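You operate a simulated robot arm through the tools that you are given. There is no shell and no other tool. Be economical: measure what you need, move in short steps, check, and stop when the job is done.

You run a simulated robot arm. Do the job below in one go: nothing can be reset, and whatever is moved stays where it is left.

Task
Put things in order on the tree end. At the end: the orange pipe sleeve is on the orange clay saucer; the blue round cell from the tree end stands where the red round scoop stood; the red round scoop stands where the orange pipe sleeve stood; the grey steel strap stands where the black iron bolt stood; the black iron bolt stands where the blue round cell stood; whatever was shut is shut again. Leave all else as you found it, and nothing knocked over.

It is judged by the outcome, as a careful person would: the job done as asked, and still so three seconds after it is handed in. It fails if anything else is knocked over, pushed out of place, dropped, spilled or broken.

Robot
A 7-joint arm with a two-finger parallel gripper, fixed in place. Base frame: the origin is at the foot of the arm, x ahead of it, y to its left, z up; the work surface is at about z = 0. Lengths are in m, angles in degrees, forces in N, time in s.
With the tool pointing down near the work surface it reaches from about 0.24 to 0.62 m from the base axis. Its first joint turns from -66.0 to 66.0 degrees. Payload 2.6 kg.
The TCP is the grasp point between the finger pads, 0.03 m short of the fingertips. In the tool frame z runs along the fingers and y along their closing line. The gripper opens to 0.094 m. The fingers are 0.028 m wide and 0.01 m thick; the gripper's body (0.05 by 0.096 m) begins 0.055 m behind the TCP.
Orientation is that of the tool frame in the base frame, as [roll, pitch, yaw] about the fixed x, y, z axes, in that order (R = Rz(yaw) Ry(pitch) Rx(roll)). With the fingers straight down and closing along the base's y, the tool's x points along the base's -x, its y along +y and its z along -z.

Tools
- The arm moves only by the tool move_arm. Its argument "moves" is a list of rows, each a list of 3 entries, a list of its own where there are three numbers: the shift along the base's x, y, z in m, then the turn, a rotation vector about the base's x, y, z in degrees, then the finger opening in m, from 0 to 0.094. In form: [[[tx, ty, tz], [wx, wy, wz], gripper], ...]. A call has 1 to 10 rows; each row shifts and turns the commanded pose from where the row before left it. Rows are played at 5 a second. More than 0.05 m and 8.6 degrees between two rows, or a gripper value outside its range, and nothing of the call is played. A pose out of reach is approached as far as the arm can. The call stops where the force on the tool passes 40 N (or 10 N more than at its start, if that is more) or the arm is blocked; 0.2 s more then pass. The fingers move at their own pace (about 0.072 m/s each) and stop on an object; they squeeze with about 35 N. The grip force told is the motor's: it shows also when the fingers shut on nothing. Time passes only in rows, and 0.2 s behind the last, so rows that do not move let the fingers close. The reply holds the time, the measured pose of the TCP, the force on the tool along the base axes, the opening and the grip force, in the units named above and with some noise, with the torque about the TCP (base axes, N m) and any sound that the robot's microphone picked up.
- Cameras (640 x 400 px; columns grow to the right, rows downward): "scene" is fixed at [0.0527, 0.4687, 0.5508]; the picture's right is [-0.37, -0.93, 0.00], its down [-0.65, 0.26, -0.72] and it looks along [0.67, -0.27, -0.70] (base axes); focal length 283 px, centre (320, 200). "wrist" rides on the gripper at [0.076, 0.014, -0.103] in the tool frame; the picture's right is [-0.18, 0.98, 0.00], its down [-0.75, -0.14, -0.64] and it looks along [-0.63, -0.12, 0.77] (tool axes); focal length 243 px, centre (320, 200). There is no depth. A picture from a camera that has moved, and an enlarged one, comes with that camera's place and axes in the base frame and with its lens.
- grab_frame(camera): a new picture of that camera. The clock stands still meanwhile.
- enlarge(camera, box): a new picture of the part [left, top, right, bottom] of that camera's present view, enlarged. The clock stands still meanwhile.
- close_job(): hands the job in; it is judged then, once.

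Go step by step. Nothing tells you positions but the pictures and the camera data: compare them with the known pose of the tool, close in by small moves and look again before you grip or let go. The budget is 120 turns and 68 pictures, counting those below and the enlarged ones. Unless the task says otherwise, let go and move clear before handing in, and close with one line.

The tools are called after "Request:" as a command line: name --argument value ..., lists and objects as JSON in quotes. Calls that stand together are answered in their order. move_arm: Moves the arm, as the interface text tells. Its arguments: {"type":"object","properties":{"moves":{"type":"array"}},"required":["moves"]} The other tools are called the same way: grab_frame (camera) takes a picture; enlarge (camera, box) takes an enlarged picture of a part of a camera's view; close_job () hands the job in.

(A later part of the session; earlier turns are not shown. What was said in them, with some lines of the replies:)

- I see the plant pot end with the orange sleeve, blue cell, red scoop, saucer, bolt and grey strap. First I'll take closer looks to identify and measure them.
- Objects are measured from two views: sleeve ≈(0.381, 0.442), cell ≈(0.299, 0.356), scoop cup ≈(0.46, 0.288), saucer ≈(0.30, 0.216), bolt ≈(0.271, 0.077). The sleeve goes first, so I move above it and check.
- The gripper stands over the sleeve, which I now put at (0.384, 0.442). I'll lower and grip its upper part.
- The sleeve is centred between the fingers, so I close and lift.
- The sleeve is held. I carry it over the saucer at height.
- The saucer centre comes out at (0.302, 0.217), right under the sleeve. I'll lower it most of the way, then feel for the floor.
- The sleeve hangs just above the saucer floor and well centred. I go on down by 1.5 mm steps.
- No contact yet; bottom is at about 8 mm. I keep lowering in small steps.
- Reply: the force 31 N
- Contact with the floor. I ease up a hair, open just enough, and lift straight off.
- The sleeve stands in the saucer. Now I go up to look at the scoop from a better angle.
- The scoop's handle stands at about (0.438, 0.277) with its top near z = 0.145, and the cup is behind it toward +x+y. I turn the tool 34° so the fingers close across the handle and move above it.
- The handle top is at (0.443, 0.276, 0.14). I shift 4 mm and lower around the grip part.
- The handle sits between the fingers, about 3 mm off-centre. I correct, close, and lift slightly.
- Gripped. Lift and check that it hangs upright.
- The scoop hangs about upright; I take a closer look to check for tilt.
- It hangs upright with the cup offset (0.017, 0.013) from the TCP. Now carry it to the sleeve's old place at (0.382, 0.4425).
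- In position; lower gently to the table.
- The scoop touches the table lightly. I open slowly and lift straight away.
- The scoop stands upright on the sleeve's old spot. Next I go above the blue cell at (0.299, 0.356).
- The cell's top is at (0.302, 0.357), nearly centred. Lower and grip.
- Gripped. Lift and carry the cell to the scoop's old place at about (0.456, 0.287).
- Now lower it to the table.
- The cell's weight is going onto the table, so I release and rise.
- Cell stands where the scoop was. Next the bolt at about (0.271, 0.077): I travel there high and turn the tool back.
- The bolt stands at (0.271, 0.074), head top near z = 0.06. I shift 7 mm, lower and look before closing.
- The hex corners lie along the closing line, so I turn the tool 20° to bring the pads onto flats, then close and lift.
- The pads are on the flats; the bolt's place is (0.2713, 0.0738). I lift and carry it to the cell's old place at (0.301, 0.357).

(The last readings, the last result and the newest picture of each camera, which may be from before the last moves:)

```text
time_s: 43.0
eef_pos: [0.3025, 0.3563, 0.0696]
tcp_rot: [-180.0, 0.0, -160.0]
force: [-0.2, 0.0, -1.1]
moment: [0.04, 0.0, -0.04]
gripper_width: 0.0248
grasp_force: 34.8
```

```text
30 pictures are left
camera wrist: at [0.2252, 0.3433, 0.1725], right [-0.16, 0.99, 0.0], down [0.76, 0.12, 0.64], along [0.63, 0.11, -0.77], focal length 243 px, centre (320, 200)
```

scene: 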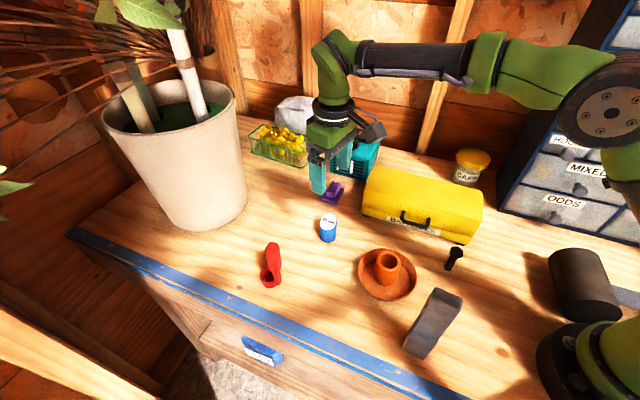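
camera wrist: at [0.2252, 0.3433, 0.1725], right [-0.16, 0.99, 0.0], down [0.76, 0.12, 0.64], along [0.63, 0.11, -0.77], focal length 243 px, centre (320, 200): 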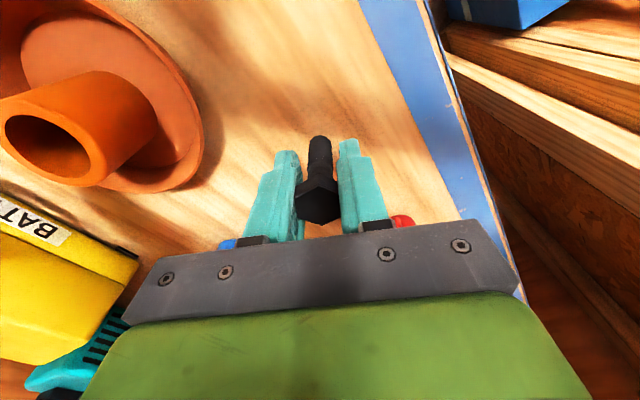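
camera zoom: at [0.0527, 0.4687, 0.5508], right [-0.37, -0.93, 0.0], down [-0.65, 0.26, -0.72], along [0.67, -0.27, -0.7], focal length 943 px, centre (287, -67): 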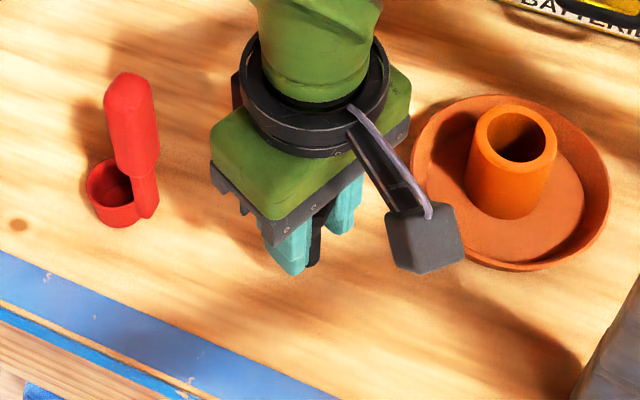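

The bolt hangs straight. Lower, then feel for the table.

Request:
move_arm --moves '[[[-0.001, 0.0005, -0.008], [0, 0, 0], 0.01], [[0, 0, -0.008], [0, 0, 0], 0.01], [[0, 0, -0.001], [0, 0, 0], 0.01], [[0, 0, 0], [0, 0, 0], 0.01]]'

Request:
move_arm --moves '[[[0, 0, -0.001], [0, 0, 0], 0.01], [[0, 0, 0], [0, 0, 0], 0.01]]'

Request:
move_arm --moves '[[[0, 0, -0.0007], [0, 0, 0], 0.01], [[0, 0, 0], [0, 0, 0], 0.01]]'

```text
time_s: 44.0
eef_pos: [0.3009, 0.3576, 0.0536]
tcp_rot: [179.9, 0.0, -159.9]
force: [-0.3, 0.3, -1.2]
moment: [-0.01, 0.02, -0.02]
gripper_width: 0.0246
grasp_force: 35.6
```

```text
time_s: 44.6
eef_pos: [0.2996, 0.3566, 0.0541]
tcp_rot: [-180.0, 0.1, -160.0]
force: [0.9, -0.3, -0.6]
moment: [-0.01, 0.04, 0.0]
gripper_width: 0.0247
grasp_force: 35.6
```

```text
time_s: 45.2
eef_pos: [0.2992, 0.3561, 0.0531]
tcp_rot: [180.0, 0.0, -160.0]
force: [-0.3, -0.3, -1.1]
moment: [0.03, 0.03, -0.02]
gripper_width: 0.0245
grasp_force: 34.6
```

Request:
move_arm --moves '[[[0, 0, -0.0007], [0, 0, 0], 0.01], [[0, 0, 0], [0, 0, 0], 0.01]]'

Request:
move_arm --moves '[[[0, 0, -0.0005], [0, 0, 0], 0.01], [[0, 0, 0], [0, 0, 0], 0.01]]'

```text
time_s: 45.8
eef_pos: [0.2994, 0.358, 0.0522]
tcp_rot: [179.8, 0.0, -160.0]
force: [0.1, 0.5, -1.5]
moment: [0.02, 0.0, 0.03]
gripper_width: 0.0248
grasp_force: 35.1
```

```text
time_s: 46.4
eef_pos: [0.2998, 0.358, 0.0516]
tcp_rot: [179.9, 0.0, -160.0]
force: [0.5, 0.4, -0.9]
moment: [0.0, 0.03, -0.01]
gripper_width: 0.0244
grasp_force: 35.2
```

Request:
move_arm --moves '[[[0, 0, -0.0005], [0, 0, 0], 0.01], [[0, 0, 0], [0, 0, 0], 0.01]]'

Request:
move_arm --moves '[[[0, 0, -0.0005], [0, 0, 0], 0.01], [[0, 0, 0], [0, 0, 0], 0.01]]'

```text
time_s: 47.0
eef_pos: [0.3004, 0.359, 0.0512]
tcp_rot: [179.9, 0.0, -159.9]
force: [0.6, 0.2, -1.3]
moment: [-0.01, -0.02, -0.03]
gripper_width: 0.0246
grasp_force: 35.0
```

```text
time_s: 47.6
eef_pos: [0.3004, 0.3587, 0.0505]
tcp_rot: [180.0, 0.1, -160.0]
force: [-0.6, 0.3, 1.4]
moment: [-0.04, 0.02, 0.02]
gripper_width: 0.0246
grasp_force: 34.7
```

Contact felt. Release gently and rise.

Request:
move_arm --moves '[[[0, 0, -0.0003], [0, 0, 0], 0.01], [[0, 0, 0], [0, 0, 0], 0.028], [[0, 0, 0], [0, 0, 0], 0.045], [[0, 0, 0], [0, 0, 0], 0.06], [[0, 0, 0], [0, 0, 0], 0.07], [[0, 0, 0.03], [0, 0, 0], 0.07], [[0, 0, 0.04], [0, 0, 0], 0.07], [[0, 0, 0.05], [0, 0, 0], 0.07], [[0, 0, 0.04], [0, 0, 0], 0.07]]'

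Request:
enlarge --camera "scene" --box '[260, 220, 400, 340]'

```text
time_s: 49.6
eef_pos: [0.3008, 0.3572, 0.2106]
tcp_rot: [-180.0, -0.2, -159.9]
force: [0.2, -0.3, 0.6]
moment: [-0.02, -0.01, 0.0]
gripper_width: 0.0703
grasp_force: 0.1
```

```text
3.33 times, centred on (330, 280) of scene
camera zoom: at [0.0526, 0.4687, 0.5508], right [-0.37, -0.93, 0.0], down [-0.65, 0.26, -0.72], along [0.67, -0.27, -0.7], focal length 943 px, centre (287, -67)
```

zoom: 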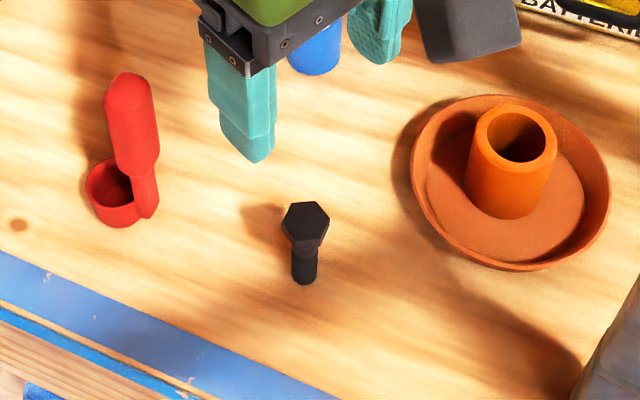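

The bolt stands on the cell's old place. Next the strap: I rise and move near it with the tool turned toward it to see its shape.

Request:
move_arm --moves '[[[0, 0, 0.04], [0, 0, 0], 0.094], [[-0.022, -0.017, 0.03], [0, 0, 7.4], 0.094], [[-0.022, -0.017, 0.02], [0, 0, 7.4], 0.094], [[-0.022, -0.017, 0], [0, 0, 7.4], 0.094], [[-0.022, -0.017, 0], [0, 0, 7.4], 0.094], [[-0.022, -0.017, 0], [0, 0, 7.4], 0.094], [[0, 0, 0], [0, 0, 0], 0.094]]'

Request:
grab_frame --camera "wrist"

Request:
enlarge --camera "scene" --box '[390, 270, 490, 370]'

```text
time_s: 51.2
eef_pos: [0.1886, 0.2723, 0.3017]
tcp_rot: [-180.0, 0.0, -122.8]
force: [-0.2, 0.1, -0.7]
moment: [0.0, -0.02, 0.01]
gripper_width: 0.0938
grasp_force: 0.1
```

```text
28 pictures are left
camera wrist: at [0.1366, 0.2154, 0.4038], right [-0.73, 0.69, 0.0], down [0.53, 0.56, 0.64], along [0.44, 0.47, -0.77], focal length 243 px, centre (320, 200)
```

wrist: 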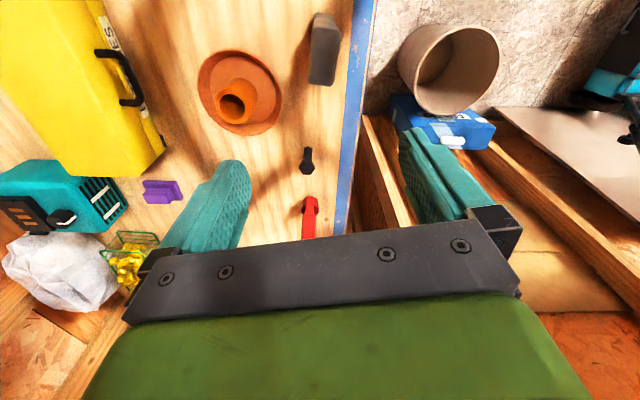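

```text
4.00 times, centred on (440, 320) of scene
camera zoom: at [0.0526, 0.4687, 0.5508], right [-0.37, -0.93, 0.0], down [-0.65, 0.26, -0.72], along [0.67, -0.27, -0.7], focal length 1132 px, centre (-160, -280)
```

zoom: 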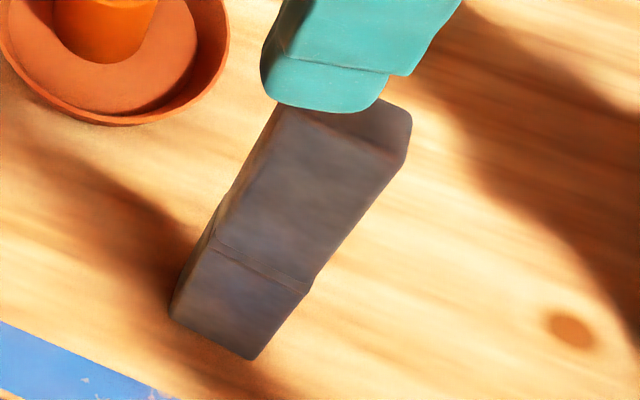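

I see the strap at the top of the wrist picture; I enlarge it.

Request:
enlarge --camera "wrist" --box '[270, 0, 390, 110]'

```text
3.64 times, centred on (330, 55) of wrist
camera zoom: at [0.1366, 0.2154, 0.4038], right [-0.73, 0.69, 0.0], down [0.53, 0.56, 0.64], along [0.44, 0.47, -0.77], focal length 882 px, centre (284, 727)
```

zoom: 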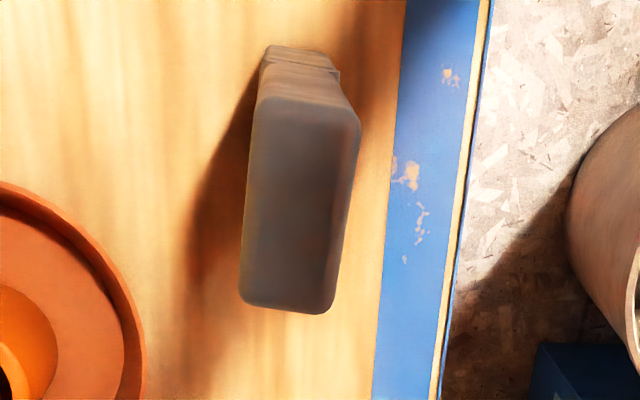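

The strap is a tall upright bar (about 0.037 × 0.022, top near z ≈ 0.185) centred at about (0.159, 0.244), with its long side along 38°. I move above it and turn so the fingers close along 128°.

Request:
move_arm --moves '[[[-0.01, -0.0096, 0], [0, 0, -6.4], 0.094], [[-0.01, -0.0096, 0], [0, 0, -6.4], 0.094], [[-0.0096, -0.0096, 0], [0, 0, -6.4], 0.094], [[0, 0, 0], [0, 0, 0], 0.094]]'

Request:
grab_frame --camera "wrist"

Request:
grab_frame --camera "scene"

```text
time_s: 52.2
eef_pos: [0.1608, 0.2428, 0.2996]
tcp_rot: [-179.9, 0.0, -142.3]
force: [0.6, -0.5, 0.1]
moment: [-0.02, -0.03, 0.01]
gripper_width: 0.0942
grasp_force: 0.1
```

```text
25 pictures are left
camera wrist: at [0.0915, 0.2071, 0.4018], right [-0.46, 0.89, 0.0], down [0.68, 0.35, 0.64], along [0.57, 0.29, -0.77], focal length 243 px, centre (320, 200)
```

wrist: 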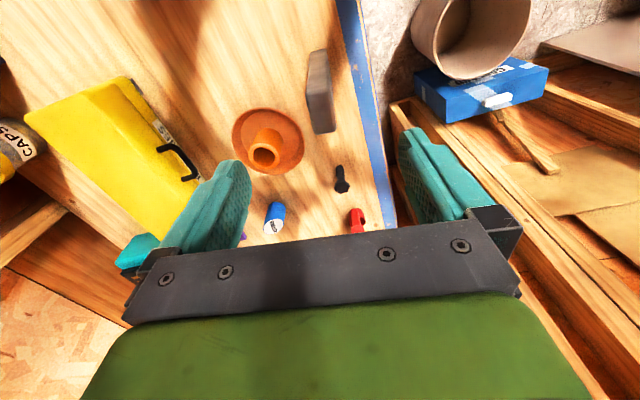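

```text
24 pictures are left
```

scene: 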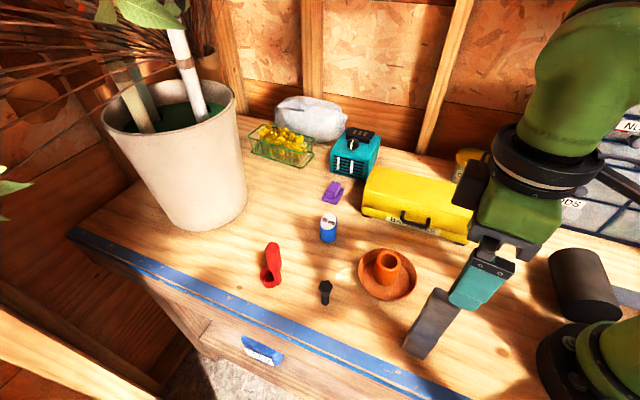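

Request:
enlarge --camera "wrist" --box '[270, 30, 390, 150]'

```text
3.33 times, centred on (330, 90) of wrist
camera zoom: at [0.0915, 0.2071, 0.4018], right [-0.46, 0.89, 0.0], down [0.68, 0.35, 0.64], along [0.57, 0.29, -0.77], focal length 809 px, centre (287, 567)
```

zoom: 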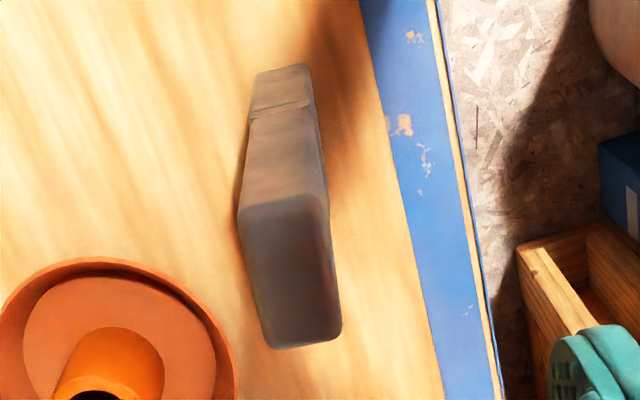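

The strap is confirmed at (0.1605, 0.2445), faces at 38°/128°, top at 0.185. Lower the fingers around its upper part.

Request:
move_arm --moves '[[[0, 0.0015, -0.04], [0, 0, 0], 0.094], [[0, 0, -0.04], [0, 0, 0], 0.094], [[0, 0, -0.04], [0, 0, 0], 0.094], [[0, 0, -0.035], [0, 0, 0], 0.094], [[0, 0, 0], [0, 0, 0], 0.094]]'

Request:
grab_frame --camera "wrist"

Request:
enlarge --camera "scene" --box '[380, 240, 520, 370]'

```text
time_s: 53.4
eef_pos: [0.1595, 0.2456, 0.1449]
tcp_rot: [179.9, 0.0, -142.2]
force: [0.1, -0.4, 0.6]
moment: [0.04, 0.01, 0.02]
gripper_width: 0.0939
grasp_force: 0.0
```

```text
22 pictures are left
camera wrist: at [0.0929, 0.2106, 0.2463], right [-0.46, 0.89, 0.0], down [0.68, 0.35, 0.64], along [0.57, 0.29, -0.77], focal length 243 px, centre (320, 200)
```

wrist: 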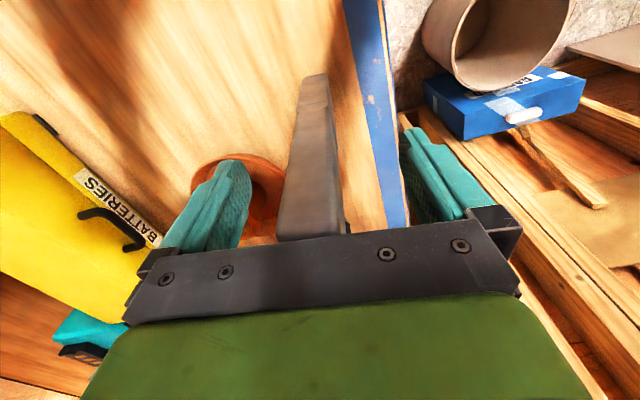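

```text
3.08 times, centred on (450, 305) of scene
camera zoom: at [0.0527, 0.4687, 0.5508], right [-0.37, -0.93, 0.0], down [-0.65, 0.26, -0.72], along [0.67, -0.27, -0.7], focal length 871 px, centre (-80, -123)
```

zoom: 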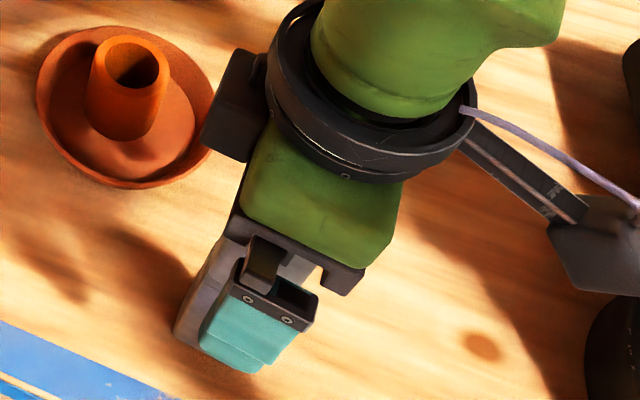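

The strap is centred between the fingers. Close on it.

Request:
move_arm --moves '[[[0, 0, 0], [0, 0, 0], 0.06], [[0, 0, 0], [0, 0, 0], 0.035], [[0, 0, 0], [0, 0, 0], 0.005], [[0, 0, 0], [0, 0, 0], 0.005], [[0, 0, 0], [0, 0, 0], 0.005]]'

Request:
move_arm --moves '[[[0, 0, 0.005], [0, 0, 0], 0.005], [[0, 0, 0.015], [0, 0, 0], 0.005], [[0, 0, 0], [0, 0, 0], 0.005]]'

Request:
enlarge --camera "scene" --box '[380, 220, 520, 370]'

Request:
grab_frame --camera "wrist"

```text
time_s: 54.6
eef_pos: [0.1611, 0.2474, 0.1437]
tcp_rot: [180.0, 0.1, -142.2]
force: [1.3, -0.2, -0.1]
moment: [-0.09, -0.15, -0.03]
gripper_width: 0.0258
grasp_force: 34.8
```

```text
time_s: 55.4
eef_pos: [0.1603, 0.2452, 0.1642]
tcp_rot: [179.9, 0.0, -142.2]
force: [-0.3, -0.1, -2.2]
moment: [0.02, 0.0, 0.01]
gripper_width: 0.0258
grasp_force: 35.1
```

```text
2.67 times, centred on (450, 295) of scene
camera zoom: at [0.0527, 0.4687, 0.5508], right [-0.37, -0.93, 0.0], down [-0.65, 0.26, -0.72], along [0.67, -0.27, -0.7], focal length 755 px, centre (-27, -53)
```

zoom: 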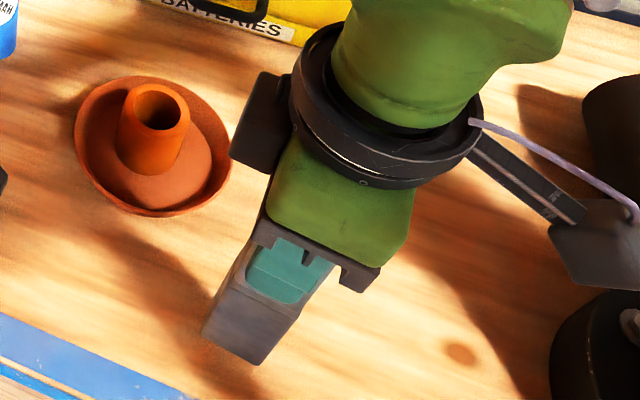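

```text
19 pictures are left
camera wrist: at [0.0918, 0.2096, 0.2667], right [-0.46, 0.89, 0.0], down [0.68, 0.35, 0.64], along [0.57, 0.29, -0.77], focal length 243 px, centre (320, 200)
```

wrist: 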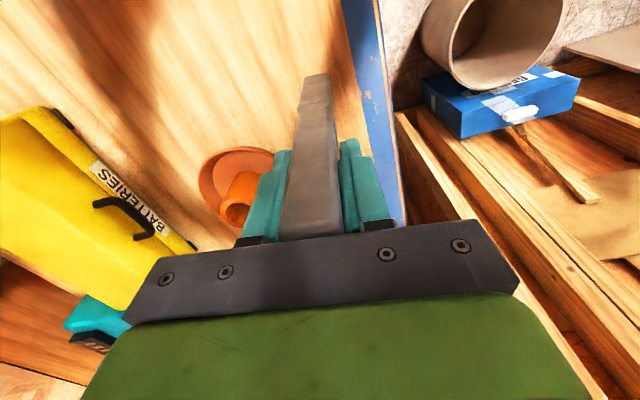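

Lifted cleanly and upright. Raise higher and carry it to the bolt's old place.

Request:
move_arm --moves '[[[0, 0, 0.035], [0, 0, 0], 0.005], [[0, 0, 0.035], [0, 0, 0], 0.005], [[0.0224, -0.0339, 0], [0, 0, 0], 0.005], [[0.0224, -0.0339, 0], [0, 0, 0], 0.005], [[0.0224, -0.0339, 0], [0, 0, 0], 0.005], [[0.0225, -0.0339, 0], [0, 0, 0], 0.005], [[0.0225, -0.0339, 0], [0, 0, 0], 0.005], [[0, 0, -0.03], [0, 0, 0], 0.005], [[0, 0, -0.03], [0, 0, 0], 0.005], [[0, 0, 0], [0, 0, 0], 0.005]]'

Request:
enlarge --camera "scene" --box '[380, 190, 520, 310]'

Request:
grab_frame --camera "wrist"

```text
time_s: 57.6
eef_pos: [0.2736, 0.0756, 0.1742]
tcp_rot: [180.0, -0.1, -142.1]
force: [0.1, -0.7, -2.4]
moment: [0.03, -0.01, 0.02]
gripper_width: 0.0257
grasp_force: 35.1
```

```text
3.33 times, centred on (450, 250) of scene
camera zoom: at [0.0527, 0.4687, 0.5508], right [-0.37, -0.93, 0.0], down [-0.65, 0.26, -0.72], along [0.67, -0.27, -0.7], focal length 943 px, centre (-113, 33)
```

zoom: 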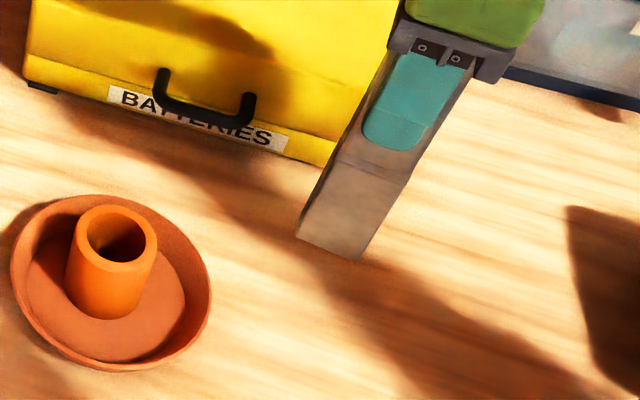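

```text
17 pictures are left
camera wrist: at [0.2043, 0.0401, 0.2771], right [-0.46, 0.89, 0.0], down [0.68, 0.35, 0.64], along [0.57, 0.29, -0.77], focal length 243 px, centre (320, 200)
```

wrist: 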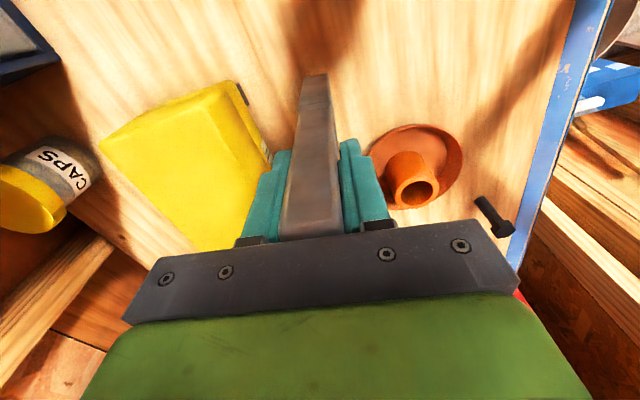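

The strap hangs upright above the bolt's spot, about 3 cm up. Lower and feel for the table.

Request:
move_arm --moves '[[[0, 0, -0.012], [0, 0, 0], 0.005], [[0, 0, -0.012], [0, 0, 0], 0.005], [[0, 0, -0.003], [0, 0, 0], 0.005], [[0, 0, 0], [0, 0, 0], 0.005]]'

Request:
move_arm --moves '[[[0, 0, -0.001], [0, 0, 0], 0.005], [[0, 0, 0], [0, 0, 0], 0.005]]'

Request:
move_arm --moves '[[[0, 0, -0.0007], [0, 0, 0], 0.005], [[0, 0, 0], [0, 0, 0], 0.005]]'

```text
time_s: 58.6
eef_pos: [0.2714, 0.0753, 0.146]
tcp_rot: [179.9, 0.0, -142.2]
force: [0.1, -0.3, -3.7]
moment: [0.02, -0.02, -0.03]
gripper_width: 0.0254
grasp_force: 34.6
```

```text
time_s: 59.2
eef_pos: [0.2723, 0.0769, 0.1455]
tcp_rot: [-180.0, 0.0, -142.1]
force: [-1.5, -0.2, -2.1]
moment: [0.03, -0.01, 0.0]
gripper_width: 0.0257
grasp_force: 35.0
```

```text
time_s: 59.8
eef_pos: [0.2715, 0.0763, 0.1445]
tcp_rot: [-180.0, 0.0, -142.3]
force: [-0.5, 0.0, -3.4]
moment: [0.0, -0.02, 0.0]
gripper_width: 0.0255
grasp_force: 34.9
```

Request:
move_arm --moves '[[[0, 0, -0.0007], [0, 0, 0], 0.005], [[0, 0, 0], [0, 0, 0], 0.005]]'

Request:
move_arm --moves '[[[0, 0, -0.0007], [0, 0, 0], 0.005], [[0, 0, 0], [0, 0, 0], 0.005]]'

```text
time_s: 60.4
eef_pos: [0.2714, 0.0764, 0.1449]
tcp_rot: [180.0, 0.1, -142.1]
force: [-0.1, 0.9, -1.9]
moment: [0.01, -0.03, 0.03]
gripper_width: 0.0256
grasp_force: 34.5
```

```text
time_s: 61.0
eef_pos: [0.2723, 0.0756, 0.1449]
tcp_rot: [180.0, 0.0, -142.2]
force: [-1.9, -0.6, 3.2]
moment: [-0.12, 0.15, -0.01]
gripper_width: 0.0257
grasp_force: 34.9
```

Table contact. Release gently and rise well clear of its top.

Request:
move_arm --moves '[[[0, 0, 0], [0, 0, 0], 0.029], [[0, 0, 0], [0, 0, 0], 0.045], [[0, 0, 0], [0, 0, 0], 0.065], [[0, 0, 0], [0, 0, 0], 0.08], [[0, 0, 0.03], [0, 0, 0], 0.08], [[0, 0, 0.04], [0, 0, 0], 0.08], [[0, 0, 0.04], [0, 0, 0], 0.08], [[0, 0, 0.04], [0, 0, 0], 0.08], [[0, 0, 0], [0, 0, 0], 0.08]]'

Request:
grab_frame --camera "scene"

Request:
grab_frame --camera "wrist"

```text
time_s: 63.0
eef_pos: [0.2731, 0.0773, 0.2944]
tcp_rot: [-180.0, 0.0, -142.1]
force: [0.6, 0.0, 0.5]
moment: [-0.03, 0.04, -0.01]
gripper_width: 0.0799
grasp_force: 0.0
```

```text
16 pictures are left
```

scene: 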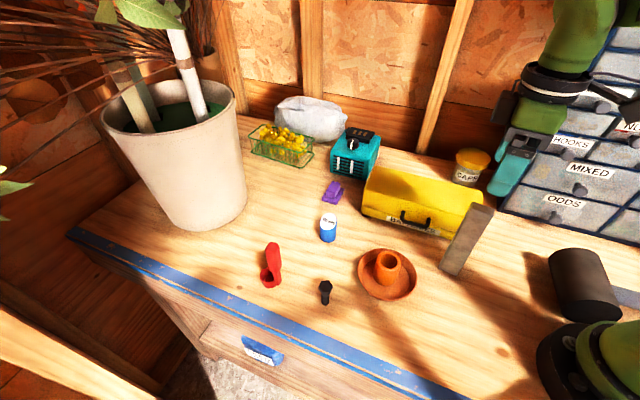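

```text
15 pictures are left
camera wrist: at [0.2038, 0.0418, 0.3963], right [-0.46, 0.89, 0.0], down [0.68, 0.35, 0.64], along [0.57, 0.29, -0.77], focal length 243 px, centre (320, 200)
```

wrist: 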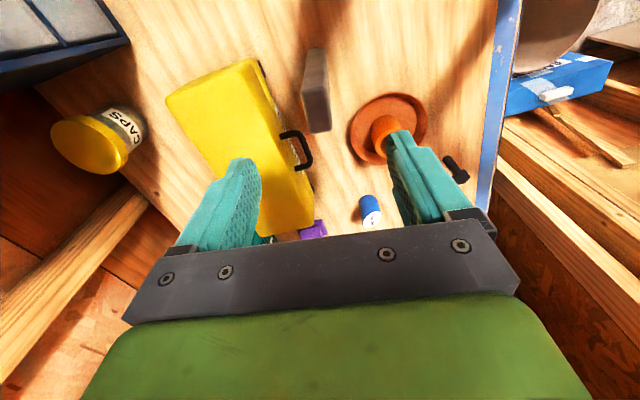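

Everything stands as asked, the fingers are clear above the strap, and the other objects and the drawers look as they did at the start. I hand in.

Request:
close_job

```text
The job is handed in.
```

The job is handed in: the sleeve is on the saucer, and the cell, scoop, strap and bolt each stand upright in the place asked for. Nothing had to be opened. In the last pictures nothing else looked moved or knocked over.
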